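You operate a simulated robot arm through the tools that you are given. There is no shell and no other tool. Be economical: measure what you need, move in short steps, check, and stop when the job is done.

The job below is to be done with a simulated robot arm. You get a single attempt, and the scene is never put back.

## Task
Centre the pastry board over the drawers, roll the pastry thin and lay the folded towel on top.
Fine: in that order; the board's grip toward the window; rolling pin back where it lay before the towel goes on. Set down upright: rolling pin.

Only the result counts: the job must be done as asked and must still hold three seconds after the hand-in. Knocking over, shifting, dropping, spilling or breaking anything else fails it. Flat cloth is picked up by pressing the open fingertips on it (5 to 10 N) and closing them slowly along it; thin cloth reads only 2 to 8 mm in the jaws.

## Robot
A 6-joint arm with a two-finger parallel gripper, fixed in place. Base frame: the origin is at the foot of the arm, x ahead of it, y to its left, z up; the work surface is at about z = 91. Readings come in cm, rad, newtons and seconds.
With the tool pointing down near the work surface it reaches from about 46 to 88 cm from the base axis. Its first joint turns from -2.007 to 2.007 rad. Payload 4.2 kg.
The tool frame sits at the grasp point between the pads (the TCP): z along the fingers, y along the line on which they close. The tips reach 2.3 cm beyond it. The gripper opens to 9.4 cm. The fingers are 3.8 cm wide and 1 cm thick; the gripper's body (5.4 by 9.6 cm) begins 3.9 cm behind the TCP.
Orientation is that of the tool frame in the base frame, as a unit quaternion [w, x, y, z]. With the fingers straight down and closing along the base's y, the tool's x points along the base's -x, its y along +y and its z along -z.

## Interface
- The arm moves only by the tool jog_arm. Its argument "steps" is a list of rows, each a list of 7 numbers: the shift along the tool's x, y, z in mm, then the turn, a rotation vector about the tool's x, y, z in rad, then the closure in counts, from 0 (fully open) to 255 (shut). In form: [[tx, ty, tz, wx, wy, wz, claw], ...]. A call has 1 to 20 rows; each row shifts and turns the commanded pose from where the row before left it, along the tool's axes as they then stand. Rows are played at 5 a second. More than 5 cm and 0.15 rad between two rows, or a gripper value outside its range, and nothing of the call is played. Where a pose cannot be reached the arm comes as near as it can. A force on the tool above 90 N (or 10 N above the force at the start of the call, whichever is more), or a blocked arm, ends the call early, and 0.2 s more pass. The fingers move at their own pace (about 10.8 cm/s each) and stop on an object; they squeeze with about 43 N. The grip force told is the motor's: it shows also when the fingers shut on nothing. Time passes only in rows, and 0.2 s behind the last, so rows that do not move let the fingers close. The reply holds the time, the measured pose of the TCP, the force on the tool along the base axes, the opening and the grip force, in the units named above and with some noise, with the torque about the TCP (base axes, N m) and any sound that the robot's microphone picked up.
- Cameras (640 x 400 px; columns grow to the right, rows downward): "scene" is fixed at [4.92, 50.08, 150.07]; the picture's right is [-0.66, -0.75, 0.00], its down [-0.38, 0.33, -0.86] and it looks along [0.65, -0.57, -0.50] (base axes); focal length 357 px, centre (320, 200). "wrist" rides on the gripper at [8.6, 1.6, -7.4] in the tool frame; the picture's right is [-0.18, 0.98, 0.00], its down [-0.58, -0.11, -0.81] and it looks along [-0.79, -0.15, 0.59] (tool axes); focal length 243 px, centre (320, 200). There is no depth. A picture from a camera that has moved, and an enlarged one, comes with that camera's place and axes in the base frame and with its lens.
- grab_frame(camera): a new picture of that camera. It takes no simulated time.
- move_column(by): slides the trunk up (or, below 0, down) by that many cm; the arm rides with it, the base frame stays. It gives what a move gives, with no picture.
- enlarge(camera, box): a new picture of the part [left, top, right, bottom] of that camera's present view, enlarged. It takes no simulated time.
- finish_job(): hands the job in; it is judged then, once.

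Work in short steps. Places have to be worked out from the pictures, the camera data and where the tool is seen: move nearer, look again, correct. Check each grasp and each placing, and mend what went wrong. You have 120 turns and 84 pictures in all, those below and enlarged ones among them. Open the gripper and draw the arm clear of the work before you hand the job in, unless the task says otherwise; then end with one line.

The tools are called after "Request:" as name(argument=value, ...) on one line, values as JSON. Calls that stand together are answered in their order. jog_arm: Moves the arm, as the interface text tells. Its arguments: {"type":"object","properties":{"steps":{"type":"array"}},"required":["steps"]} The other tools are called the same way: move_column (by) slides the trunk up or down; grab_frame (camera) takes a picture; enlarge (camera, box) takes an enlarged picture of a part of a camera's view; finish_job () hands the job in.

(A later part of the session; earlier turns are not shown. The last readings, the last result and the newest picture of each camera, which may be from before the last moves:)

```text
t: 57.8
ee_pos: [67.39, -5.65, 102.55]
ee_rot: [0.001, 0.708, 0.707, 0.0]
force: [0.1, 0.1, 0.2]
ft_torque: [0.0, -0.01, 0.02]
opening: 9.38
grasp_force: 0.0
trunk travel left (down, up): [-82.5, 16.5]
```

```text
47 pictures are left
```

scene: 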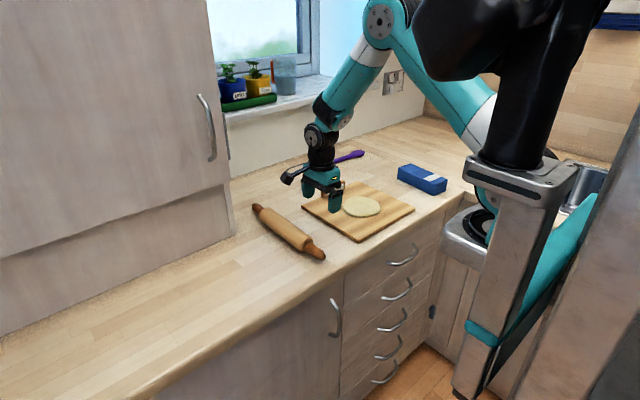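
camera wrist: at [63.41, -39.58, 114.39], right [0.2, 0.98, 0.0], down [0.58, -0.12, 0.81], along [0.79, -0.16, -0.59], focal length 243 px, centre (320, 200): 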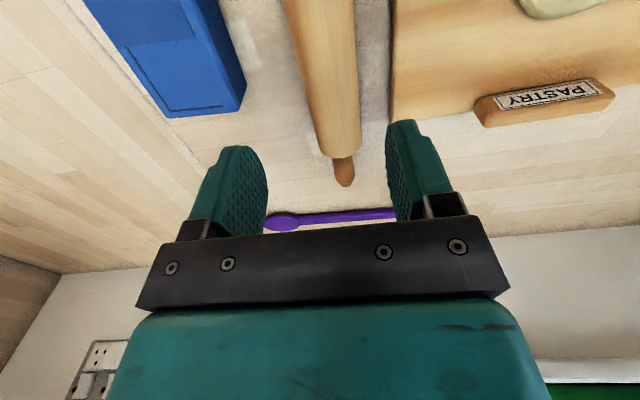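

The place is clear. I descend to z≈94.1 and push to TCP y≈-10.6.

Request:
jog_arm(steps=[[3, 0, 40, 0, 0, 0, 0], [0, 0, 44, 0, 0, 0, 0], [0, 0, 0, 0, 0, 0, 0], [-10, 0, 0, 0, 0, 0, 0], [-10, 0, 0, 0, 0, 0, 0], [-8, 0, 0, 0, 0, 0, 0], [-8, 0, 0, 0, 0, 0, 0], [-8, 0, 0, 0, 0, 0, 0], [-8, 0, 0, 0, 0, 0, 0], [0, 0, 0, 0, 0, 0, 0]])

Request:
enlarge(camera="scene", box=[290, 165, 450, 265])

```text
t: 60.0
ee_pos: [67.34, -10.5, 94.42]
ee_rot: [-0.001, 0.708, 0.707, 0.0]
force: [-0.2, 1.2, 0.5]
ft_torque: [0.02, 0.02, -0.03]
opening: 9.38
grasp_force: 0.1
trunk travel left (down, up): [-82.5, 16.5]
```

```text
4.00 times, centred on (370, 215) of scene
camera zoom: at [4.92, 50.08, 150.07], right [-0.66, -0.75, 0.0], down [-0.38, 0.33, -0.86], along [0.65, -0.57, -0.5], focal length 1428 px, centre (120, 140)
```

zoom: 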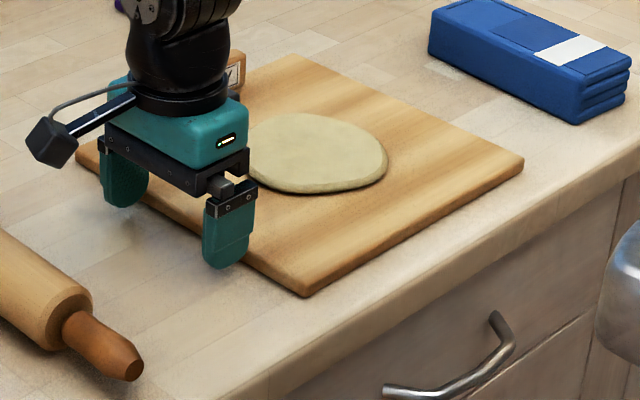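

The board's centre is at y≈-24.6. I nudge 4 mm more, back away and rise, turning back towards the pin.

Request:
jog_arm(steps=[[-4, 0, 0, 0, 0, 0, 0], [0, 0, 0, 0, 0, 0, 0], [15, 0, 0, 0, 0, 0, 0], [0, 0, -40, 0, 0, 0, 0], [0, 0, -45, 0, 0, 0, 0], [40, 20, -40, 0, 0, -0.14098, 0], [37, 20, 0, 0, 0, -0.14098, 0], [0, 0, 0, 0, 0, -0.14098, 0], [0, 0, 0, 0, 0, -0.14098, 0], [0, 0, 0, 0, 0, -0.14098, 0], [0, 0, 0, 0, 0, -0.14098, 0], [0, 0, 0, 0, 0, -0.14098, 0], [0, 0, 0, 0, 0, -0.14098, 0], [0, 0, 0, 0, 0, -0.14098, 0], [0, 0, 0, 0, 0, -0.14098, 0], [0, 0, 0, 0, 0, -0.14098, 0], [0, 0, 0, 0, 0, 0, 0]])

Request:
grab_frame(camera="scene")

```text
refused: row 6 steps farther than a row can; nothing moved
```

```text
45 pictures are left
```

scene: 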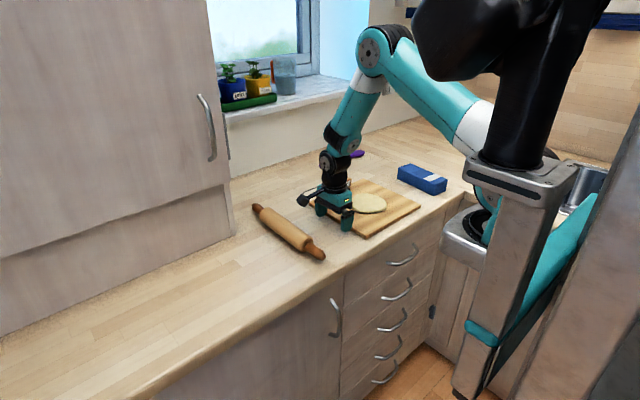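

I resend it with shorter rows.

Request:
jog_arm(steps=[[-4, 0, 0, 0, 0, 0, 0], [0, 0, 0, 0, 0, 0, 0], [15, 0, 0, 0, 0, 0, 0], [0, 0, -40, 0, 0, 0, 0], [0, 0, -45, 0, 0, 0, 0], [40, 20, -10, 0, 0, 0, 0], [40, 20, -10, 0, 0, 0, 0], [41, 17, -5, 0, 0, 0, 0], [0, 0, 0, 0, 0, -0.14098, 0], [0, 0, 0, 0, 0, -0.14098, 0], [0, 0, 0, 0, 0, -0.14098, 0], [0, 0, 0, 0, 0, -0.14098, 0], [0, 0, 0, 0, 0, -0.14098, 0], [0, 0, 0, 0, 0, -0.14098, 0], [0, 0, 0, 0, 0, -0.14098, 0], [0, 0, 0, 0, 0, -0.14098, 0], [0, 0, 0, 0, 0, -0.14098, 0], [0, 0, 0, 0, 0, -0.14098, 0], [0, 0, 0, 0, 0, -0.14098, 0], [0, 0, 0, 0, 0, 0, 0]])

Request:
enlarge(camera="scene", box=[290, 165, 450, 265])

```text
t: 64.2
ee_pos: [73.04, 2.88, 105.33]
ee_rot: [0.0, 0.01, 1.0, 0.0]
force: [-0.1, 0.1, -0.2]
ft_torque: [0.02, -0.01, 0.02]
opening: 9.4
grasp_force: 0.1
trunk travel left (down, up): [-82.5, 16.5]
```

```text
4.00 times, centred on (370, 215) of scene
camera zoom: at [4.92, 50.08, 150.07], right [-0.66, -0.75, 0.0], down [-0.38, 0.33, -0.86], along [0.65, -0.57, -0.5], focal length 1428 px, centre (120, 140)
```

zoom: 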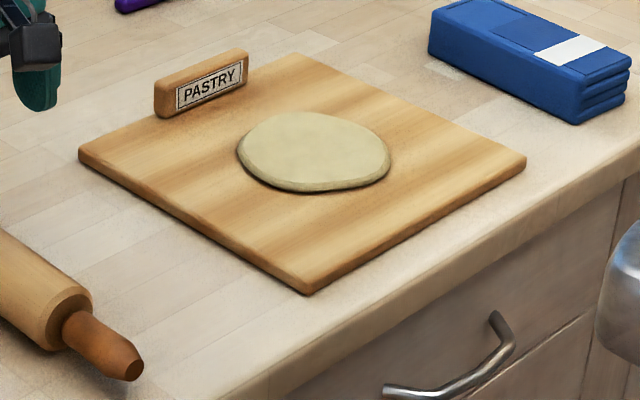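

The board is centred at (68.4,-24.9) and square, with the dough at (67.3,-25). I now descend and grip the pin.

Request:
jog_arm(steps=[[0, -1, 40, 0, 0, 0, 0], [0, 0, 40, 0, 0, 0, 0], [0, 0, 27, 0, 0, 0, 0], [0, 0, 0, 0, 0, 0, 0], [0, 0, 0, 0, 0, 0, 90], [0, 0, 0, 0, 0, 0, 120], [0, 0, 0, 0, 0, 0, 140], [0, 0, 0, 0, 0, 0, 255], [0, 0, 0, 0, 0, 0, 255], [0, 0, -20, 0, 0, 0, 255], [0, 0, -40, 0, 0, 0, 255], [0, 0, -40, 0, 0, 0, 255], [0, 0, 0, 0, 0, 0, 255]])

```text
t: 67.0
ee_pos: [73.04, 2.68, 104.55]
ee_rot: [0.0, 0.01, 1.0, 0.0]
force: [0.3, 0.2, -4.2]
ft_torque: [-0.02, -0.07, 0.0]
opening: 4.75
grasp_force: 42.9
trunk travel left (down, up): [-82.5, 16.5]
```

The pin is held. I carry it over the dough and turn it so its axis runs along y, clear of the board's grip.

Request:
jog_arm(steps=[[7.4, -39.6, 0, 0, 0, 0, 255], [7.4, -39.6, 0, 0, 0, 0, 255], [7.4, -39.6, 0, 0, 0, 0, 255], [7.4, -39.6, 0, 0, 0, 0, 255], [7.4, -39.6, 0, 0, 0, 0, 255], [7.4, -39.6, 0, 0, 0, 0, 255], [7.4, -39.6, 0, 0, 0, 0, 255], [0, 0, 0, 0, 0, 0.14098, 255], [0, 0, 0, 0, 0, 0.14098, 255], [0, 0, 0, 0, 0, 0.14098, 255], [0, 0, 0, 0, 0, 0.14098, 255], [0, 0, 0, 0, 0, 0.14098, 255], [0, 0, 0, 0, 0, 0.14098, 255], [0, 0, 0, 0, 0, 0.14098, 255], [0, 0, 0, 0, 0, 0.14098, 255], [0, 0, 0, 0, 0, 0.14098, 255], [0, 0, 0, 0, 0, 0.14098, 255], [0, 0, 0, 0, 0, 0.14098, 255], [0, 0, 0, 0, 0, 0, 255]])

Request:
grab_frame(camera="scene")

```text
t: 71.0
ee_pos: [67.26, -24.89, 104.47]
ee_rot: [0.0, 0.709, 0.706, 0.0]
force: [1.4, 0.3, -3.3]
ft_torque: [-0.01, 0.01, 0.01]
opening: 4.74
grasp_force: 42.6
trunk travel left (down, up): [-82.5, 16.5]
```

```text
43 pictures are left
```

scene: 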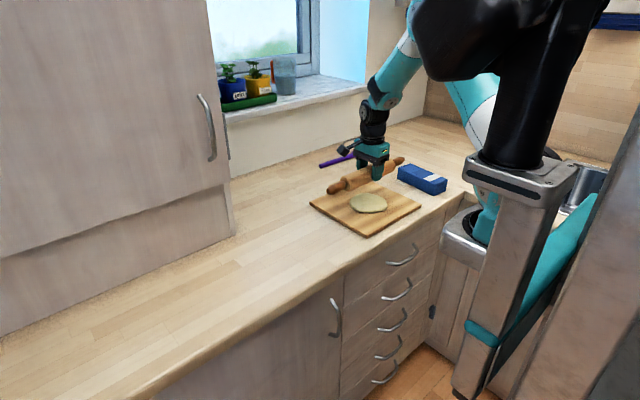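

The pin is above the dough. I descend to just above contact and then by millimetres.

Request:
jog_arm(steps=[[0, 0, 40, 0, 0, 0, 255], [0, 0, 22, 0, 0, 0, 255], [0, 0, 4, 0, 0, 0, 255], [0, 0, 2, 0, 0, 0, 255], [0, 0, 2, 0, 0, 0, 255], [0, 0, 0, 0, 0, 0, 255]])

```text
t: 72.4
ee_pos: [67.31, -24.94, 97.52]
ee_rot: [0.0, 0.708, 0.706, 0.0]
force: [0.0, 0.5, -3.9]
ft_torque: [-0.06, 0.02, 0.01]
opening: 4.72
grasp_force: 42.9
trunk travel left (down, up): [-82.5, 16.5]
```

Request:
jog_arm(steps=[[0, 0, 1, 0, 0, 0, 255], [0, 0, 1, 0, 0, 0, 255], [0, 0, 1, 0, 0, 0, 255], [0, 0, 0, 0, 0, 0, 255]])

Request:
jog_arm(steps=[[0, 0, 1, 0, 0, 0, 255], [0, 0, 1, 0, 0, 0, 255], [0, 0, 0, 0, 0, 0, 255]])

```text
t: 73.4
ee_pos: [67.33, -24.92, 97.38]
ee_rot: [0.0, 0.708, 0.706, 0.0]
force: [-0.5, 0.1, -3.2]
ft_torque: [-0.03, -0.02, 0.03]
opening: 4.75
grasp_force: 43.0
trunk travel left (down, up): [-82.5, 16.5]
```

```text
t: 74.2
ee_pos: [67.31, -25.1, 97.24]
ee_rot: [0.0, 0.708, 0.706, 0.0]
force: [0.2, -0.3, -3.1]
ft_torque: [0.01, 0.02, 0.01]
opening: 4.75
grasp_force: 42.9
trunk travel left (down, up): [-82.5, 16.5]
```

No contact yet. I continue down in millimetre steps.

Request:
jog_arm(steps=[[0, 0, 1, 0, 0, 0, 255], [0, 0, 1, 0, 0, 0, 255], [0, 0, 1, 0, 0, 0, 255], [0, 0, 0, 0, 0, 0, 255]])

Request:
enlarge(camera="scene", box=[290, 145, 450, 245])

```text
t: 75.2
ee_pos: [67.38, -25.06, 96.89]
ee_rot: [0.0, 0.708, 0.707, -0.001]
force: [0.6, 0.1, -3.0]
ft_torque: [-0.02, -0.01, 0.02]
opening: 4.74
grasp_force: 42.6
trunk travel left (down, up): [-82.5, 16.5]
```

```text
4.00 times, centred on (370, 195) of scene
camera zoom: at [4.92, 50.08, 150.07], right [-0.66, -0.75, 0.0], down [-0.38, 0.33, -0.86], along [0.65, -0.57, -0.5], focal length 1428 px, centre (120, 220)
```

zoom: 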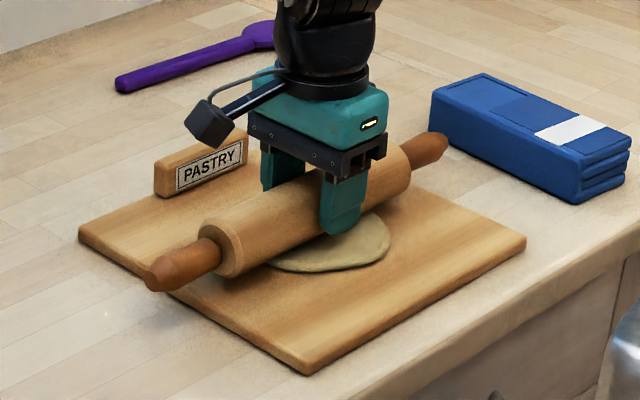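

Still almost no contact force, though the pin is close to the dough. I go down 3 mm more.

Request:
jog_arm(steps=[[0, 0, 1, 0, 0, 0, 255], [0, 0, 1, 0, 0, 0, 255], [0, 0, 1, 0, 0, 0, 255], [0, 0, 0, 0, 0, 0, 255]])

Request:
jog_arm(steps=[[0, 0, 1, 0, 0, 0, 255], [0, 0, 0, 0, 0, 0, 255]])

```text
t: 76.2
ee_pos: [67.25, -24.96, 96.43]
ee_rot: [0.0, 0.708, 0.706, 0.001]
force: [0.2, 0.5, -2.8]
ft_torque: [0.01, 0.0, -0.01]
opening: 4.72
grasp_force: 43.3
trunk travel left (down, up): [-82.5, 16.5]
```

```text
t: 76.8
ee_pos: [67.45, -25.03, 96.19]
ee_rot: [-0.001, 0.707, 0.707, 0.001]
force: [-0.3, 0.4, -3.7]
ft_torque: [0.02, 0.01, -0.07]
opening: 4.71
grasp_force: 43.6
trunk travel left (down, up): [-82.5, 16.5]
```

Request:
enlarge(camera="scene", box=[320, 165, 420, 227])

Request:
grab_frame(camera="wrist")

```text
6.40 times, centred on (370, 196) of scene
camera zoom: at [4.92, 50.08, 150.07], right [-0.66, -0.75, 0.0], down [-0.38, 0.33, -0.86], along [0.65, -0.57, -0.5], focal length 2284 px, centre (0, 226)
```

zoom: 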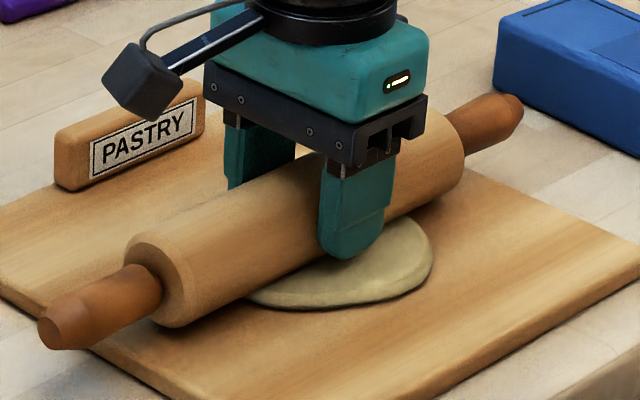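

```text
40 pictures are left
camera wrist: at [68.96, -16.38, 103.71], right [0.98, -0.19, 0.0], down [-0.11, -0.58, 0.81], along [-0.15, -0.79, -0.59], focal length 243 px, centre (320, 200)
```

wrist: 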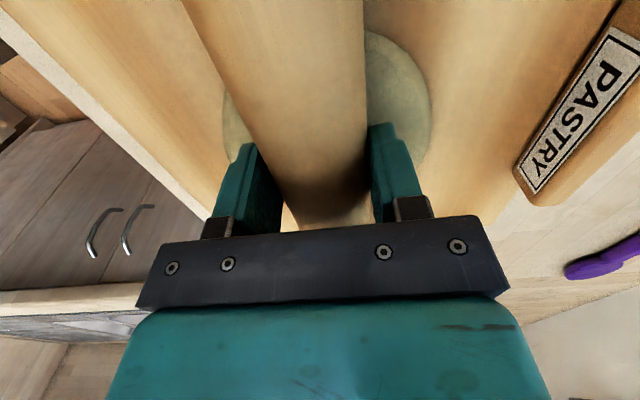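

The pin looks right at the dough surface. I continue in half-millimetres until force shows.

Request:
jog_arm(steps=[[0, 0, 0.7, 0, 0, 0, 255], [0, 0, 0.7, 0, 0, 0, 255], [0, 0, 0, 0, 0, 0, 255]])

Request:
jog_arm(steps=[[0, 0, 0.7, 0, 0, 0, 255], [0, 0, 0.7, 0, 0, 0, 255], [0, 0, 0, 0, 0, 0, 255]])

```text
t: 77.6
ee_pos: [67.3, -25.05, 96.27]
ee_rot: [0.0, 0.708, 0.707, 0.001]
force: [0.9, 0.1, -3.5]
ft_torque: [0.02, 0.03, 0.02]
opening: 4.73
grasp_force: 42.8
trunk travel left (down, up): [-82.5, 16.5]
```

```text
t: 78.4
ee_pos: [67.46, -24.99, 96.04]
ee_rot: [0.001, 0.708, 0.707, 0.0]
force: [0.2, -0.2, -3.0]
ft_torque: [-0.02, 0.01, -0.01]
opening: 4.71
grasp_force: 43.0
trunk travel left (down, up): [-82.5, 16.5]
```

Request:
jog_arm(steps=[[0, 0, 0.8, 0, 0, 0, 255], [0, 0, 0.8, 0, 0, 0, 255], [0, 0, 0, 0, 0, 0, 255]])

Request:
jog_arm(steps=[[0, 0, 0.7, 0, 0, 0, 255], [0, 0, 0.7, 0, 0, 0, 255], [0, 0, 0, 0, 0, 0, 255]])

```text
t: 79.2
ee_pos: [67.42, -25.01, 96.07]
ee_rot: [0.0, 0.707, 0.707, 0.0]
force: [1.1, 0.7, 0.5]
ft_torque: [0.19, -0.05, -0.06]
opening: 4.74
grasp_force: 43.5
trunk travel left (down, up): [-82.5, 16.5]
```

```text
t: 80.0
ee_pos: [67.36, -24.95, 96.0]
ee_rot: [0.002, 0.708, 0.706, 0.001]
force: [0.3, 0.6, 23.0]
ft_torque: [0.31, 0.0, 0.0]
opening: 4.76
grasp_force: 42.8
trunk travel left (down, up): [-82.5, 16.5]
```

There is 26 N on the dough now. To roll without dragging, I rock the pin about its own axis while moving along x: forward 0.36 rad, back, and to centre again.

Request:
jog_arm(steps=[[0, 4.28, 0.09, 0.12, 0, 0, 255], [0, 4.26, -0.25, 0.12, 0, 0, 255], [0, 4.2, -0.59, 0.12, 0, 0, 255], [0, -4.1, 1.09, -0.12, 0, 0, 255], [0, -4.2, 0.76, -0.12, 0, 0, 255], [0, -4.26, 0.43, -0.12, 0, 0, 255], [0, -4.28, 0.09, -0.12, 0, 0, 255], [0, -4.26, -0.25, -0.12, 0, 0, 255], [0, -4.2, -0.59, -0.12, 0, 0, 255], [0, 4.1, 1.09, 0.12, 0, 0, 255], [0, 4.2, 0.76, 0.12, 0, 0, 255], [0, 4.26, 0.43, 0.12, 0, 0, 255], [0, 0, 0, 0, 0, 0, 255]])

Request:
enlarge(camera="scene", box=[320, 165, 420, 227])

```text
t: 82.8
ee_pos: [67.34, -24.93, 96.04]
ee_rot: [0.0, 0.708, 0.707, 0.0]
force: [-6.4, -0.7, 21.8]
ft_torque: [-0.33, 0.23, 0.1]
opening: 4.72
grasp_force: 43.1
trunk travel left (down, up): [-82.5, 16.5]
```

```text
6.40 times, centred on (370, 196) of scene
camera zoom: at [4.92, 50.08, 150.07], right [-0.66, -0.75, 0.0], down [-0.38, 0.33, -0.86], along [0.65, -0.57, -0.5], focal length 2284 px, centre (0, 226)
```

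zoom: 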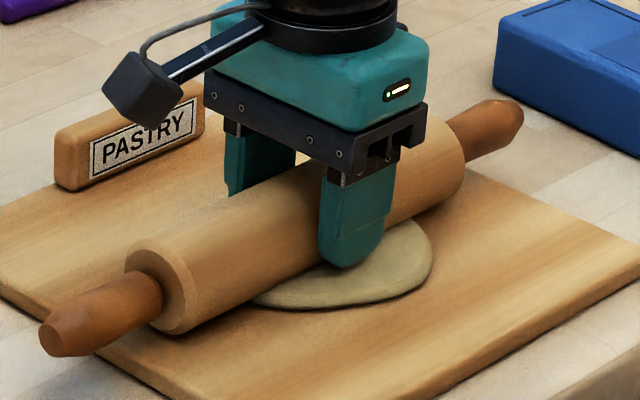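

No clear change in the dough yet. I make longer, walking rolling strokes: roll forward, lift 4 mm, rock back, set down and roll again, a bit firmer.

Request:
jog_arm(steps=[[0, 4.28, 0.09, 0.12, 0, 0, 255], [0, 4.26, -0.25, 0.12, 0, 0, 255], [0, 4.2, -0.59, 0.12, 0, 0, 255], [0, -1.4, -3.74, 0, 0, 0, 255], [0, -1.722, 0.124, -0.144, 0, 0, 255], [0, -1.722, 0.124, -0.144, 0, 0, 255], [0, -1.722, 0.124, -0.144, 0, 0, 255], [0, -1.722, 0.124, -0.144, 0, 0, 255], [0, -1.722, 0.124, -0.144, 0, 0, 255], [0, -1.5, 4.0, 0, 0, 0, 255], [0, 4.1, 1.09, 0.12, 0, 0, 255], [0, 4.2, 0.76, 0.12, 0, 0, 255], [0, 4.26, 0.43, 0.12, 0, 0, 255], [0, 4.28, 0.09, 0.12, 0, 0, 255], [0, 4.26, -0.25, 0.12, 0, 0, 255], [0, 4.2, -0.59, 0.12, 0, 0, 255], [0, 0, 0, 0, 0, 0, 255]])

Request:
enlarge(camera="scene", box=[320, 165, 420, 227])

```text
t: 86.4
ee_pos: [70.21, -24.97, 95.94]
ee_rot: [-0.126, 0.697, 0.695, -0.127]
force: [0.9, 3.1, 33.9]
ft_torque: [0.13, 0.14, 0.13]
opening: 4.74
grasp_force: 42.8
trunk travel left (down, up): [-82.5, 16.5]
```

```text
6.40 times, centred on (370, 196) of scene
camera zoom: at [4.92, 50.08, 150.07], right [-0.66, -0.75, 0.0], down [-0.38, 0.33, -0.86], along [0.65, -0.57, -0.5], focal length 2284 px, centre (0, 226)
```

zoom: 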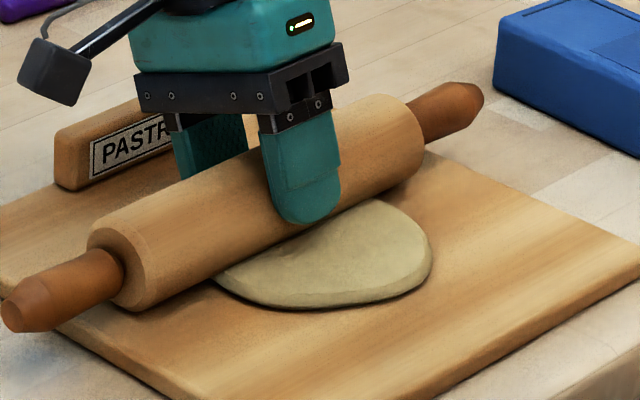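

The outline is unchanged so far. I roll back the other way with two walking strokes and compare.

Request:
jog_arm(steps=[[0, -4.1, 1.09, -0.12, 0, 0, 255], [0, -4.2, 0.76, -0.12, 0, 0, 255], [0, -4.26, 0.43, -0.12, 0, 0, 255], [0, -4.28, 0.09, -0.12, 0, 0, 255], [0, -4.26, -0.25, -0.12, 0, 0, 255], [0, -4.2, -0.59, -0.12, 0, 0, 255], [0, 1.4, -3.74, 0, 0, 0, 255], [0, 1.722, 0.124, 0.144, 0, 0, 255], [0, 1.722, 0.124, 0.144, 0, 0, 255], [0, 1.722, 0.124, 0.144, 0, 0, 255], [0, 1.722, 0.124, 0.144, 0, 0, 255], [0, 1.722, 0.124, 0.144, 0, 0, 255], [0, 1.4, 3.74, 0, 0, 0, 255], [0, -4.1, 1.09, -0.12, 0, 0, 255], [0, -4.2, 0.76, -0.12, 0, 0, 255], [0, -4.26, 0.43, -0.12, 0, 0, 255], [0, -4.28, 0.09, -0.12, 0, 0, 255], [0, -4.26, -0.25, -0.12, 0, 0, 255], [0, -4.2, -0.59, -0.12, 0, 0, 255], [0, 0, 0, 0, 0, 0, 255]])

Request:
jog_arm(steps=[[0, 1.4, -3.74, 0, 0, 0, 255], [0, 1.722, 0.124, 0.144, 0, 0, 255], [0, 1.722, 0.124, 0.144, 0, 0, 255], [0, 1.722, 0.124, 0.144, 0, 0, 255], [0, 1.722, 0.124, 0.144, 0, 0, 255], [0, 1.722, 0.124, 0.144, 0, 0, 255], [0, 1.4, 3.74, 0, 0, 0, 255], [0, -4.1, 1.09, -0.12, 0, 0, 255], [0, -4.2, 0.76, -0.12, 0, 0, 255], [0, -4.26, 0.43, -0.12, 0, 0, 255], [0, -4.28, 0.09, -0.12, 0, 0, 255], [0, -4.26, -0.25, -0.12, 0, 0, 255], [0, -4.2, -0.59, -0.12, 0, 0, 255], [0, 0, 0, 0, 0, 0, 255]])

Request:
enlarge(camera="scene", box=[320, 165, 420, 227])

```text
t: 90.6
ee_pos: [66.21, -24.9, 95.78]
ee_rot: [0.129, 0.696, 0.695, 0.129]
force: [-0.5, 4.8, 25.7]
ft_torque: [0.17, -0.1, 0.25]
opening: 4.73
grasp_force: 43.2
trunk travel left (down, up): [-82.5, 16.5]
```

```text
t: 93.6
ee_pos: [64.31, -25.03, 95.8]
ee_rot: [0.13, 0.696, 0.695, 0.128]
force: [1.0, 0.6, 37.2]
ft_torque: [-0.28, -0.23, 0.13]
opening: 4.72
grasp_force: 42.7
trunk travel left (down, up): [-82.5, 16.5]
```

```text
6.40 times, centred on (370, 196) of scene
camera zoom: at [4.92, 50.08, 150.07], right [-0.66, -0.75, 0.0], down [-0.38, 0.33, -0.86], along [0.65, -0.57, -0.5], focal length 2284 px, centre (0, 226)
```

zoom: 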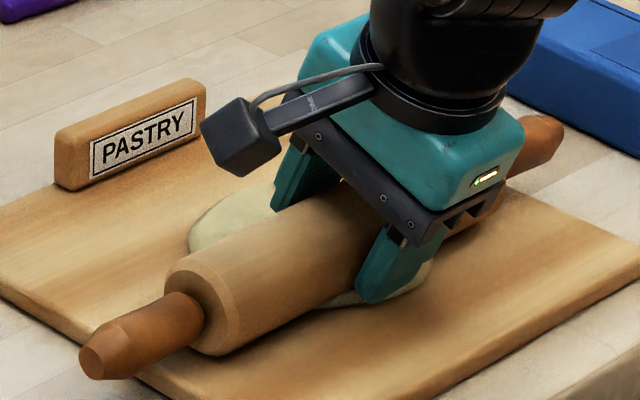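

The contact height equals the board's surface, so the pin sinks through the dough. I lift well clear to see the dough's state.

Request:
jog_arm(steps=[[0, 10.5, -28, 0, 0, 0, 255], [0, 10.5, -28, 0.12, 0, 0, 255], [0, 7, -28, 0.12, 0, 0, 255], [0, 0, -30, 0.12, 0, 0, 255], [0, 0, 0, 0, 0, 0, 255]])

Request:
enlarge(camera="scene", box=[290, 165, 450, 265])

```text
t: 94.8
ee_pos: [64.04, -24.87, 107.55]
ee_rot: [-0.001, 0.708, 0.706, -0.001]
force: [0.7, -0.4, -3.3]
ft_torque: [-0.02, 0.02, 0.03]
opening: 4.71
grasp_force: 43.3
trunk travel left (down, up): [-82.5, 16.5]
```

```text
4.00 times, centred on (370, 215) of scene
camera zoom: at [4.92, 50.08, 150.07], right [-0.66, -0.75, 0.0], down [-0.38, 0.33, -0.86], along [0.65, -0.57, -0.5], focal length 1428 px, centre (120, 140)
```

zoom: 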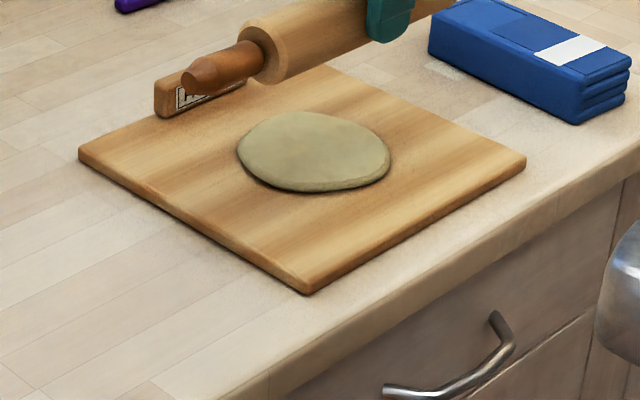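

The dough looks unchanged, so I try longer continuous sweeps with moderate pressure. I set down at x≈62 first.

Request:
jog_arm(steps=[[0, -20, 40, 0, 0, 0, 255], [0, 0, 40, 0, 0, 0, 255], [0, 0, 28, 0, 0, 0, 255], [0, 0, 3, 0, 0, 0, 255], [0, 0, 2, 0, 0, 0, 255], [0, 0, 1, 0, 0, 0, 255], [0, 0, 1, 0, 0, 0, 255], [0, 0, 0, 0, 0, 0, 255]])

```text
t: 96.6
ee_pos: [61.96, -25.06, 96.05]
ee_rot: [-0.001, 0.708, 0.706, 0.0]
force: [-0.3, 0.4, -2.9]
ft_torque: [-0.03, 0.0, -0.02]
opening: 4.74
grasp_force: 43.2
trunk travel left (down, up): [-82.5, 16.5]
```

Request:
jog_arm(steps=[[0, 0, 0.6, 0, 0, 0, 255], [0, 0, 0.5, 0, 0, 0, 255], [0, 0, 0, 0, 0, 0, 255]])

```text
t: 97.4
ee_pos: [62.06, -25.1, 95.92]
ee_rot: [0.002, 0.707, 0.707, 0.0]
force: [0.0, -1.3, 2.6]
ft_torque: [-0.69, -0.01, 0.02]
opening: 4.72
grasp_force: 43.2
trunk travel left (down, up): [-82.5, 16.5]
```

Light contact is made. I press slightly more and sweep 3 cm in +x as a trial.

Request:
jog_arm(steps=[[0, 0, 0.5, 0, 0, 0, 255], [0, 5, 0, 0, 0, 0, 255], [0, 5, 0, 0, 0, 0, 255], [0, 5, 0, 0, 0, 0, 255], [0, 5, 0, 0, 0, 0, 255], [0, 5, 0, 0, 0, 0, 255], [0, 5, 0, 0, 0, 0, 255]])

Request:
enlarge(camera="scene", box=[290, 165, 450, 265])

```text
t: 99.0
ee_pos: [65.05, -24.8, 95.98]
ee_rot: [0.001, 0.708, 0.706, 0.001]
force: [-6.0, 0.2, 11.9]
ft_torque: [-0.38, 0.24, -0.14]
opening: 4.72
grasp_force: 43.1
trunk travel left (down, up): [-82.5, 16.5]
```

```text
4.00 times, centred on (370, 215) of scene
camera zoom: at [4.92, 50.08, 150.07], right [-0.66, -0.75, 0.0], down [-0.38, 0.33, -0.86], along [0.65, -0.57, -0.5], focal length 1428 px, centre (120, 140)
```

zoom: 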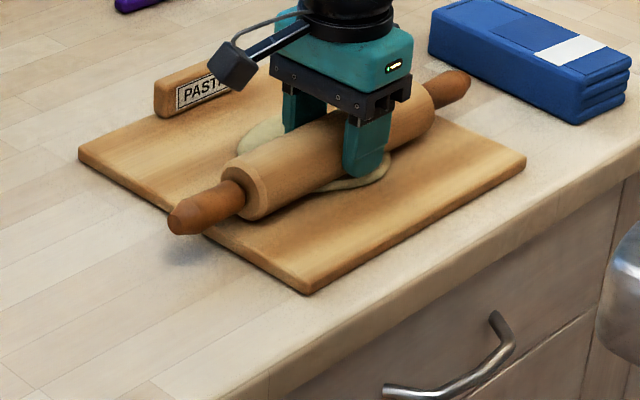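

The board holds still. I continue with full sweeps across the dough, forward then back.

Request:
jog_arm(steps=[[0, 8, 0, 0, 0, 0, 255], [0, 8, 0, 0, 0, 0, 255], [0, 8, 0, 0, 0, 0, 255], [0, 8, 0, 0, 0, 0, 255], [0, 8, 0, 0, 0, 0, 255], [0, 8, 0, 0, 0, 0, 255], [0, 8, 0, 0, 0, 0, 255], [0, 8, 0, 0, 0, 0, 255], [0, 8, 0, 0, 0, 0, 255], [0, 0, 0, 0, 0, 0, 255], [0, -8, 0, 0, 0, 0, 255], [0, -8, 0, 0, 0, 0, 255], [0, -8, 0, 0, 0, 0, 255], [0, -8, 0, 0, 0, 0, 255], [0, -8, 0, 0, 0, 0, 255], [0, -8, 0, 0, 0, 0, 255], [0, -8, 0, 0, 0, 0, 255], [0, -8, 0, 0, 0, 0, 255], [0, -8, 0, 0, 0, 0, 255], [0, -8, 0, 0, 0, 0, 255]])

Request:
jog_arm(steps=[[0, -8, 0, 0, 0, 0, 255], [0, -8, 0, 0, 0, 0, 255], [0, -8, 0, 0, 0, 0, 255], [0, -8, 0, 0, 0, 0, 255], [0, 0, 0, 0, 0, 0, 255]])

Request:
enlarge(camera="scene", box=[290, 165, 450, 265])

```text
t: 103.2
ee_pos: [64.13, -24.88, 96.04]
ee_rot: [0.001, 0.708, 0.706, 0.001]
force: [9.1, 0.5, 19.7]
ft_torque: [-0.05, -0.26, 0.01]
opening: 4.73
grasp_force: 42.8
trunk travel left (down, up): [-82.5, 16.5]
```

```text
t: 104.4
ee_pos: [60.94, -24.93, 95.89]
ee_rot: [0.0, 0.708, 0.706, 0.001]
force: [9.5, 0.4, 26.6]
ft_torque: [0.01, -0.34, -0.08]
opening: 4.72
grasp_force: 42.8
trunk travel left (down, up): [-82.5, 16.5]
```

```text
4.00 times, centred on (370, 215) of scene
camera zoom: at [4.92, 50.08, 150.07], right [-0.66, -0.75, 0.0], down [-0.38, 0.33, -0.86], along [0.65, -0.57, -0.5], focal length 1428 px, centre (120, 140)
```

zoom: 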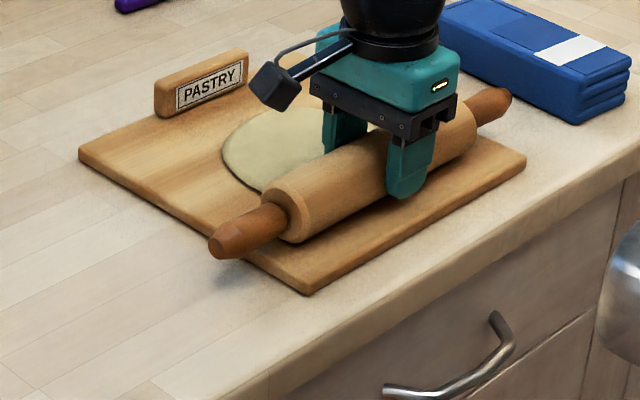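

The dough is spreading and getting thinner, and the board has not moved. I do more full sweeps.

Request:
jog_arm(steps=[[0, 8, 0, 0, 0, 0, 255], [0, 8, 0, 0, 0, 0, 255], [0, 8, 0, 0, 0, 0, 255], [0, 8, 0, 0, 0, 0, 255], [0, 8, 0, 0, 0, 0, 255], [0, 8, 0, 0, 0, 0, 255], [0, 8, 0, 0, 0, 0, 255], [0, 8, 0, 0, 0, 0, 255], [0, 8, 0, 0, 0, 0, 255], [0, 8, 0, 0, 0, 0, 255], [0, 8, 0, 0, 0, 0, 255], [0, 8, 0, 0, 0, 0, 255], [0, 8, 0, 0, 0, 0, 255], [0, 8, 0, 0, 0, 0, 255], [0, 8, 0, 0, 0, 0, 255], [0, 8, 0, 0, 0, 0, 255], [0, 0, 0, 0, 0, 0, 255]])

Request:
jog_arm(steps=[[0, -8, 0, 0, 0, 0, 255], [0, -8, 0, 0, 0, 0, 255], [0, -8, 0, 0, 0, 0, 255], [0, -8, 0, 0, 0, 0, 255], [0, -8, 0, 0, 0, 0, 255], [0, -8, 0, 0, 0, 0, 255], [0, -8, 0, 0, 0, 0, 255], [0, -8, 0, 0, 0, 0, 255], [0, -8, 0, 0, 0, 0, 255], [0, -8, 0, 0, 0, 0, 255], [0, -8, 0, 0, 0, 0, 255], [0, -8, 0, 0, 0, 0, 255], [0, -8, 0, 0, 0, 0, 255], [0, -8, 0, 0, 0, 0, 255], [0, -8, 0, 0, 0, 0, 255], [0, -8, 0, 0, 0, 0, 255], [0, 0, 0, 0, 0, 0, 255]])

Request:
enlarge(camera="scene", box=[290, 165, 450, 265])

```text
t: 108.0
ee_pos: [73.74, -24.97, 95.79]
ee_rot: [0.0, 0.708, 0.707, 0.0]
force: [-2.0, -1.6, 4.7]
ft_torque: [-0.02, 0.11, -0.06]
opening: 4.71
grasp_force: 43.0
trunk travel left (down, up): [-82.5, 16.5]
```

```text
t: 111.6
ee_pos: [60.86, -24.96, 95.74]
ee_rot: [-0.001, 0.708, 0.706, 0.0]
force: [3.2, 0.3, 8.3]
ft_torque: [-0.55, -0.05, 0.14]
opening: 4.75
grasp_force: 43.1
trunk travel left (down, up): [-82.5, 16.5]
```

```text
4.00 times, centred on (370, 215) of scene
camera zoom: at [4.92, 50.08, 150.07], right [-0.66, -0.75, 0.0], down [-0.38, 0.33, -0.86], along [0.65, -0.57, -0.5], focal length 1428 px, centre (120, 140)
```

zoom: 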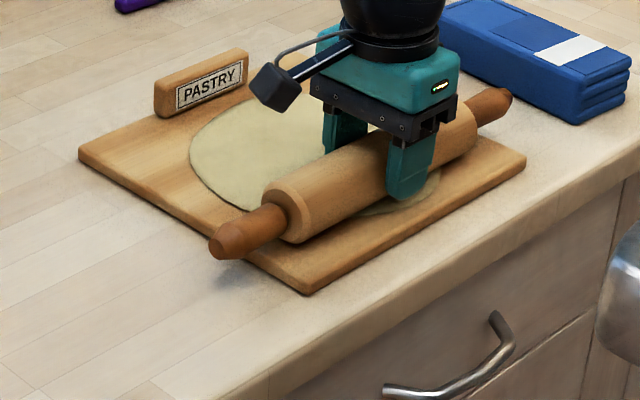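

The dough is much larger and thinner now. I press 0.4 mm further and make one more forward-and-back sweep.

Request:
jog_arm(steps=[[0, 0, 0.4, 0, 0, 0, 255], [0, 8, 0, 0, 0, 0, 255], [0, 8, 0, 0, 0, 0, 255], [0, 8, 0, 0, 0, 0, 255], [0, 8, 0, 0, 0, 0, 255], [0, 8, 0, 0, 0, 0, 255], [0, 8, 0, 0, 0, 0, 255], [0, 8, 0, 0, 0, 0, 255], [0, 8, 0, 0, 0, 0, 255], [0, 8, 0, 0, 0, 0, 255], [0, 8, 0, 0, 0, 0, 255], [0, 8, 0, 0, 0, 0, 255], [0, 8, 0, 0, 0, 0, 255], [0, 8, 0, 0, 0, 0, 255], [0, 8, 0, 0, 0, 0, 255], [0, 8, 0, 0, 0, 0, 255], [0, 0, 0, 0, 0, 0, 255]])

Request:
enlarge(camera="scene", box=[290, 165, 450, 265])

```text
t: 115.2
ee_pos: [73.0, -25.03, 95.8]
ee_rot: [0.0, 0.708, 0.707, 0.0]
force: [-1.5, -1.1, 1.9]
ft_torque: [-0.08, 0.04, -0.03]
opening: 4.72
grasp_force: 43.3
trunk travel left (down, up): [-82.5, 16.5]
```

```text
4.00 times, centred on (370, 215) of scene
camera zoom: at [4.92, 50.08, 150.07], right [-0.66, -0.75, 0.0], down [-0.38, 0.33, -0.86], along [0.65, -0.57, -0.5], focal length 1428 px, centre (120, 140)
```

zoom: 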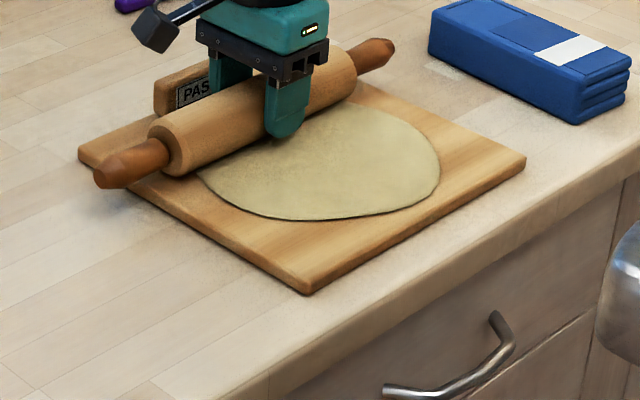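

The dough looks thin and about 20 cm wide. I press 0.6 mm more for one return sweep, to see whether it still grows.

Request:
jog_arm(steps=[[0, 0, 0.6, 0, 0, 0, 255], [0, -8, 0, 0, 0, 0, 255], [0, -8, 0, 0, 0, 0, 255], [0, -8, 0, 0, 0, 0, 255], [0, -8, 0, 0, 0, 0, 255], [0, -8, 0, 0, 0, 0, 255], [0, -8, 0, 0, 0, 0, 255], [0, -8, 0, 0, 0, 0, 255], [0, -8, 0, 0, 0, 0, 255], [0, -8, 0, 0, 0, 0, 255], [0, -8, 0, 0, 0, 0, 255], [0, -8, 0, 0, 0, 0, 255], [0, -8, 0, 0, 0, 0, 255], [0, -8, 0, 0, 0, 0, 255], [0, -8, 0, 0, 0, 0, 255], [0, 0, 0, 0, 0, 0, 255]])

Request:
jog_arm(steps=[[0, 0, -20, 0, 0, 0, 255], [0, 0, -40, 0, 0, 0, 255], [0, 0, -40, 0, 0, 0, 255], [0, 30, 0, 0, 0, 0, 255], [0, 30, 0, 0, 0, 0, 255], [0, 0, 0, 0, 0, 0, 255]])

Request:
enlarge(camera="scene", box=[290, 165, 450, 265])

```text
t: 118.6
ee_pos: [61.75, -24.94, 95.88]
ee_rot: [0.001, 0.708, 0.707, 0.0]
force: [10.3, -0.2, 27.0]
ft_torque: [-0.29, -0.39, 0.02]
opening: 4.74
grasp_force: 42.8
trunk travel left (down, up): [-82.5, 16.5]
```

```text
t: 120.0
ee_pos: [67.85, -25.16, 105.77]
ee_rot: [0.001, 0.708, 0.707, 0.0]
force: [-1.0, -0.1, -3.4]
ft_torque: [0.01, 0.03, -0.05]
opening: 4.74
grasp_force: 43.2
trunk travel left (down, up): [-82.5, 16.5]
```

```text
4.00 times, centred on (370, 215) of scene
camera zoom: at [4.92, 50.08, 150.07], right [-0.66, -0.75, 0.0], down [-0.38, 0.33, -0.86], along [0.65, -0.57, -0.5], focal length 1428 px, centre (120, 140)
```

zoom: 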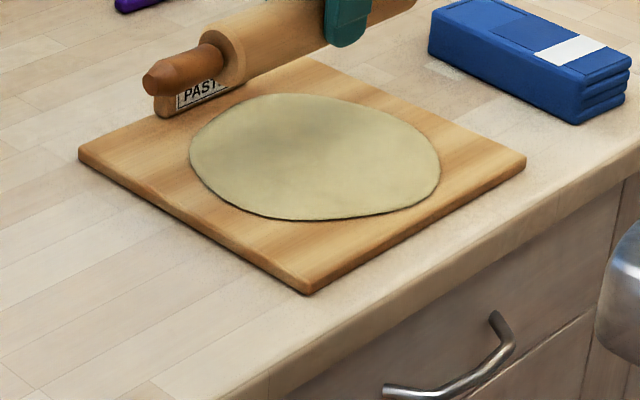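

The dough's extent is unchanged, so it is fully rolled. I turn the pin back and carry it home.

Request:
jog_arm(steps=[[0, 0, 0, 0, 0, -0.14098, 255], [0, 0, 0, 0, 0, -0.14098, 255], [0, 0, 0, 0, 0, -0.14098, 255], [0, 0, 0, 0, 0, -0.14098, 255], [0, 0, 0, 0, 0, -0.14098, 255], [0, 0, 0, 0, 0, -0.14098, 255], [0, 0, 0, 0, 0, -0.14098, 255], [0, 0, 0, 0, 0, -0.14098, 255], [0, 0, 0, 0, 0, -0.14098, 255], [0, 0, 0, 0, 0, -0.14098, 255], [0, 0, 0, 0, 0, -0.14098, 255], [-6.6, 39.9, 0, 0, 0, 0, 255], [-6.6, 39.9, 0, 0, 0, 0, 255], [-6.6, 39.9, 0, 0, 0, 0, 255], [-6.6, 39.9, 0, 0, 0, 0, 255], [-6.6, 39.9, 0, 0, 0, 0, 255], [-6.6, 39.9, 0, 0, 0, 0, 255], [-6.6, 39.9, 0, 0, 0, 0, 255], [0, 0, 40, 0, 0, 0, 255], [0, 0, 0, 0, 0, 0, 255]])

Request:
enlarge(camera="scene", box=[220, 165, 380, 265])

```text
t: 124.2
ee_pos: [73.03, 2.94, 101.72]
ee_rot: [0.001, 0.01, 1.0, 0.0]
force: [-0.2, -0.1, -4.2]
ft_torque: [-0.01, -0.01, -0.01]
opening: 4.7
grasp_force: 43.0
trunk travel left (down, up): [-82.5, 16.5]
```

```text
4.00 times, centred on (300, 215) of scene
camera zoom: at [4.92, 50.08, 150.07], right [-0.66, -0.75, 0.0], down [-0.38, 0.33, -0.86], along [0.65, -0.57, -0.5], focal length 1428 px, centre (400, 140)
```

zoom: 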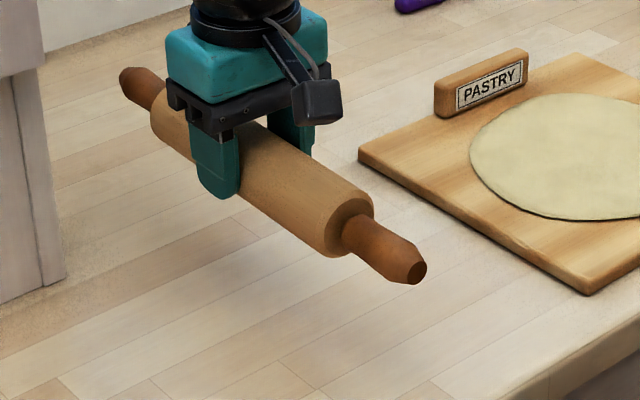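

The pin is level and above its home. I lower it carefully.

Request:
jog_arm(steps=[[0, -1.8, 40, 0, 0, 0, 255], [0, 0, 24, 0, 0, 0, 255], [0, 0, 4, 0, 0, 0, 255], [0, 0, 1.2, 0, 0, 0, 255], [0, 0, 0, 0, 0, 0, 255]])

```text
t: 125.4
ee_pos: [73.0, 2.79, 94.92]
ee_rot: [0.0, 0.011, 1.0, 0.0]
force: [0.0, -0.1, -2.7]
ft_torque: [-0.01, 0.0, -0.03]
opening: 4.74
grasp_force: 43.3
trunk travel left (down, up): [-82.5, 16.5]
```

Request:
jog_arm(steps=[[0, 0, 1, 0, 0, 0, 255], [0, 0, 0.8, 0, 0, 0, 255], [0, 0, 0, 0, 0, 0, 255]])

Request:
jog_arm(steps=[[0, 0, 0.7, 0, 0, 0, 255], [0, 0, 0, 0, 0, 0, 255]])

```text
t: 126.2
ee_pos: [72.93, 2.66, 94.69]
ee_rot: [0.0, 0.01, 1.0, 0.0]
force: [-0.5, 0.5, -3.7]
ft_torque: [0.06, -0.04, -0.01]
opening: 4.7
grasp_force: 43.0
trunk travel left (down, up): [-82.5, 16.5]
```

```text
t: 126.8
ee_pos: [72.95, 2.64, 94.61]
ee_rot: [0.0, 0.011, 1.0, 0.0]
force: [-0.4, 0.7, -3.1]
ft_torque: [0.02, 0.01, 0.02]
opening: 4.72
grasp_force: 43.2
trunk travel left (down, up): [-82.5, 16.5]
```

Request:
jog_arm(steps=[[-0.8, 0.7, 0.6, 0, 0, 0, 255], [0, 0, 0, 0, 0, 0, 255]])

Request:
jog_arm(steps=[[0, 0, 0.6, 0, 0, 0, 255], [0, 0, 0, 0, 0, 0, 255]])

```text
t: 127.4
ee_pos: [73.07, 2.77, 94.55]
ee_rot: [0.0, 0.011, 1.0, 0.0]
force: [0.4, 0.3, -3.1]
ft_torque: [0.02, 0.01, -0.02]
opening: 4.72
grasp_force: 43.4
trunk travel left (down, up): [-82.5, 16.5]
```

```text
t: 128.0
ee_pos: [73.12, 2.88, 94.44]
ee_rot: [0.001, 0.011, 1.0, -0.001]
force: [2.6, 1.2, 1.9]
ft_torque: [0.07, 0.47, -0.06]
opening: 4.75
grasp_force: 43.0
trunk travel left (down, up): [-82.5, 16.5]
```

The pin has touched down. I release it, rise clear and view it.

Request:
jog_arm(steps=[[0, 0, 0, 0, 0, 0, 110], [0, 0, 0, 0, 0, 0, 85], [0, 0, 0, 0, 0, 0, 60], [0, 0, 0, 0, 0, 0, 60], [0, 0, -20, 0, 0, 0, 60], [0, 0, -40, 0, 0, 0, 60], [0, 0, -45, 0, 0, 0, 0], [0, 0, -40, 0, 0, 0, 0], [0, 0, 0, 0, 0, 0, 0]])

Request:
grab_frame(camera="scene")

```text
t: 130.0
ee_pos: [72.99, 2.8, 108.9]
ee_rot: [0.0, 0.01, 1.0, 0.001]
force: [0.2, -0.1, -0.5]
ft_torque: [-0.01, 0.02, -0.04]
opening: 9.37
grasp_force: 0.0
trunk travel left (down, up): [-82.5, 16.5]
```

```text
29 pictures are left
```

scene: 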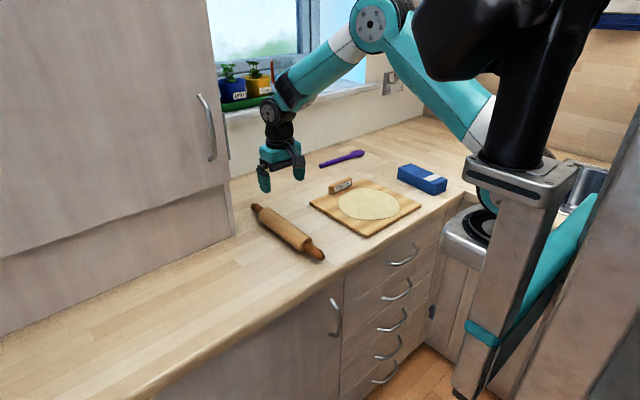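

The pin is back within a few millimetres. I now go over to the towel.

Request:
jog_arm(steps=[[4.5, -44, 0, 0, 0, 0, 0], [4.5, -44, 0, 0, 0, 0, 0], [4.5, -44, 0, 0, 0, 0, 0], [4.5, -44, 0, 0, 0, 0, 0], [4.5, -44, 0, 0, 0, 0, 0], [4.5, -44, 0, 0, 0, 0, 0], [4.5, -44, 0, 0, 0, 0, 0], [4.5, -44, 0, 0, 0, 0, 0], [4.5, -44, 0, 0, 0, 0, 0], [4.5, -44, 0, 0, 0, 0, 0], [4.5, -44, 0, 0, 0, 0, 0], [4.5, -44, 0, 0, 0, 0, 0], [0, 0, 0, 0, 0, 0.08, 0], [0, 0, 0, 0, 0, 0, 0]])

Request:
grab_frame(camera="wrist")

Request:
enlarge(camera="scene", box=[360, 130, 480, 205])

```text
t: 133.0
ee_pos: [66.81, -50.07, 108.86]
ee_rot: [0.0, 0.052, 0.999, 0.0]
force: [-0.6, -0.2, 0.5]
ft_torque: [0.01, 0.03, -0.02]
opening: 9.4
grasp_force: 0.1
trunk travel left (down, up): [-82.5, 16.5]
```

```text
28 pictures are left
camera wrist: at [58.21, -47.56, 116.3], right [0.28, 0.96, 0.0], down [0.57, -0.17, 0.81], along [0.77, -0.23, -0.59], focal length 243 px, centre (320, 200)
```

wrist: 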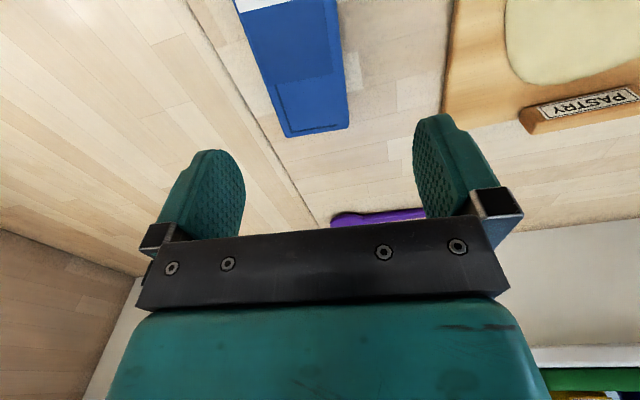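

```text
5.33 times, centred on (420, 168) of scene
camera zoom: at [4.92, 50.08, 150.07], right [-0.66, -0.75, 0.0], down [-0.38, 0.33, -0.86], along [0.65, -0.57, -0.5], focal length 1903 px, centre (-213, 373)
```

zoom: 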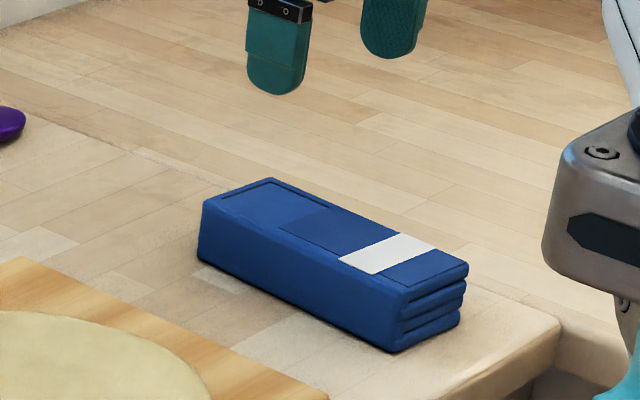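

The towel is centred at about (66.1,-51.9), yaw -0.11, about 7 wide and 4 high. I centre over it and descend with open jaws.

Request:
jog_arm(steps=[[5, -18, 0, 0, 0, 0, 0], [0, 0, 40, 0, 0, 0, 0], [0, 0, 40, 0, 0, 0, 0], [0, 0, 0, 0, 0, 0, 0]])

Request:
grab_frame(camera="wrist")

Request:
enlarge(camera="scene", box=[360, 130, 480, 205])

```text
t: 134.0
ee_pos: [65.98, -51.77, 100.89]
ee_rot: [0.0, 0.051, 0.999, 0.0]
force: [0.0, -0.1, -0.2]
ft_torque: [-0.02, 0.0, -0.02]
opening: 9.38
grasp_force: 0.2
trunk travel left (down, up): [-82.5, 16.5]
```

```text
26 pictures are left
camera wrist: at [57.4, -49.28, 108.37], right [0.28, 0.96, 0.0], down [0.57, -0.17, 0.81], along [0.77, -0.23, -0.59], focal length 243 px, centre (320, 200)
```

wrist: 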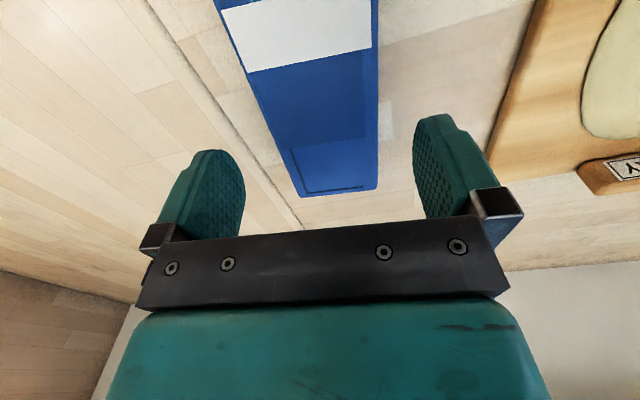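

```text
5.33 times, centred on (420, 168) of scene
camera zoom: at [4.92, 50.08, 150.07], right [-0.66, -0.75, 0.0], down [-0.38, 0.33, -0.86], along [0.65, -0.57, -0.5], focal length 1903 px, centre (-213, 373)
```

zoom: 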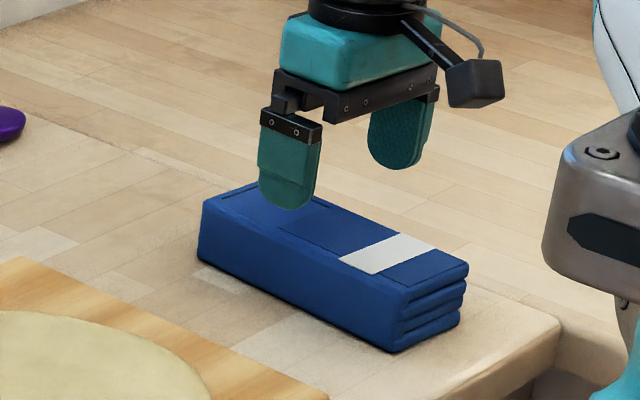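

It is well centred, with about 1.2 cm clearance each side. I descend to z≈93.9.

Request:
jog_arm(steps=[[0, -1, 30, 0, 0, 0, 0], [0, 0, 30, 0, 0, 0, 0], [0, 0, 10, 0, 0, 0, 0], [0, 0, 0, 0, 0, 0, 0]])

```text
t: 135.0
ee_pos: [65.89, -51.65, 93.81]
ee_rot: [0.001, 0.051, 0.999, -0.001]
force: [-0.9, -0.1, -0.4]
ft_torque: [0.05, 0.01, 0.01]
opening: 9.39
grasp_force: 0.0
trunk travel left (down, up): [-82.5, 16.5]
```

There is no contact. I close slowly on the towel.

Request:
jog_arm(steps=[[0, 0, 0, 0, 0, 0, 35], [0, 0, 0, 0, 0, 0, 50], [0, 0, 0, 0, 0, 0, 60], [0, 0, 0, 0, 0, 0, 70], [0, 0, 0, 0, 0, 0, 80], [0, 0, 0, 0, 0, 0, 90], [0, 0, 0, 0, 0, 0, 100], [0, 0, 0, 0, 0, 0, 120], [0, 0, 0, 0, 0, 0, 120]])

Request:
enlarge(camera="scene", box=[360, 130, 480, 205])

```text
t: 137.0
ee_pos: [65.77, -51.69, 93.92]
ee_rot: [0.0, 0.05, 0.999, 0.0]
force: [-0.1, -0.7, 0.5]
ft_torque: [0.08, 0.0, 0.07]
opening: 6.94
grasp_force: 43.3
trunk travel left (down, up): [-82.5, 16.5]
```

```text
5.33 times, centred on (420, 168) of scene
camera zoom: at [4.92, 50.08, 150.07], right [-0.66, -0.75, 0.0], down [-0.38, 0.33, -0.86], along [0.65, -0.57, -0.5], focal length 1903 px, centre (-213, 373)
```

zoom: 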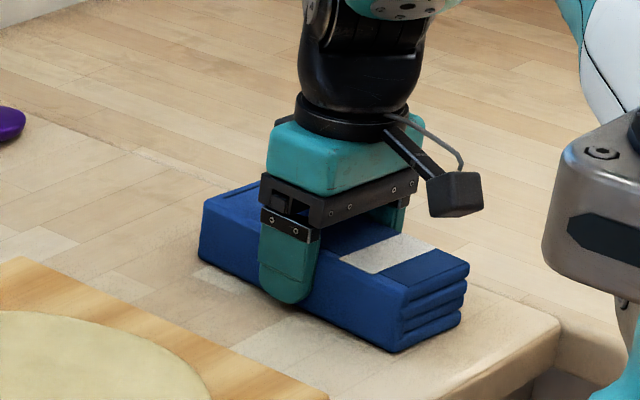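

The towel is held at 6.94 cm. I lift it and check.

Request:
jog_arm(steps=[[0, 0, -10, 0, 0, 0, 255], [0, 0, -20, 0, 0, 0, 255], [0, 0, -35, 0, 0, 0, 255], [0, 0, -35, 0, 0, 0, 255], [0, 0, 0, 0, 0, 0, 255]])

Request:
grab_frame(camera="scene")

```text
t: 138.2
ee_pos: [65.79, -51.77, 103.86]
ee_rot: [0.0, 0.051, 0.999, 0.0]
force: [1.2, -0.2, -0.8]
ft_torque: [-0.04, 0.01, -0.06]
opening: 6.95
grasp_force: 43.1
trunk travel left (down, up): [-82.5, 16.5]
```

```text
23 pictures are left
```

scene: 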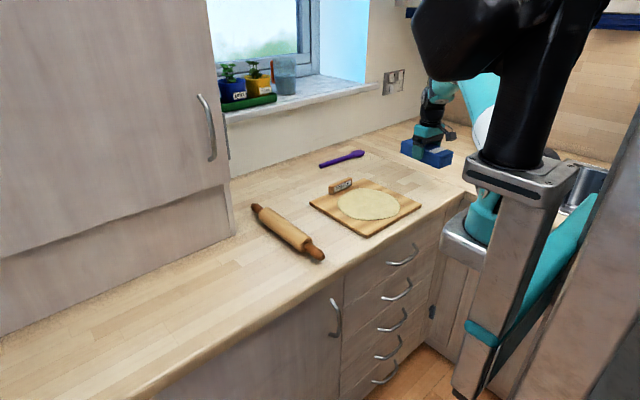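

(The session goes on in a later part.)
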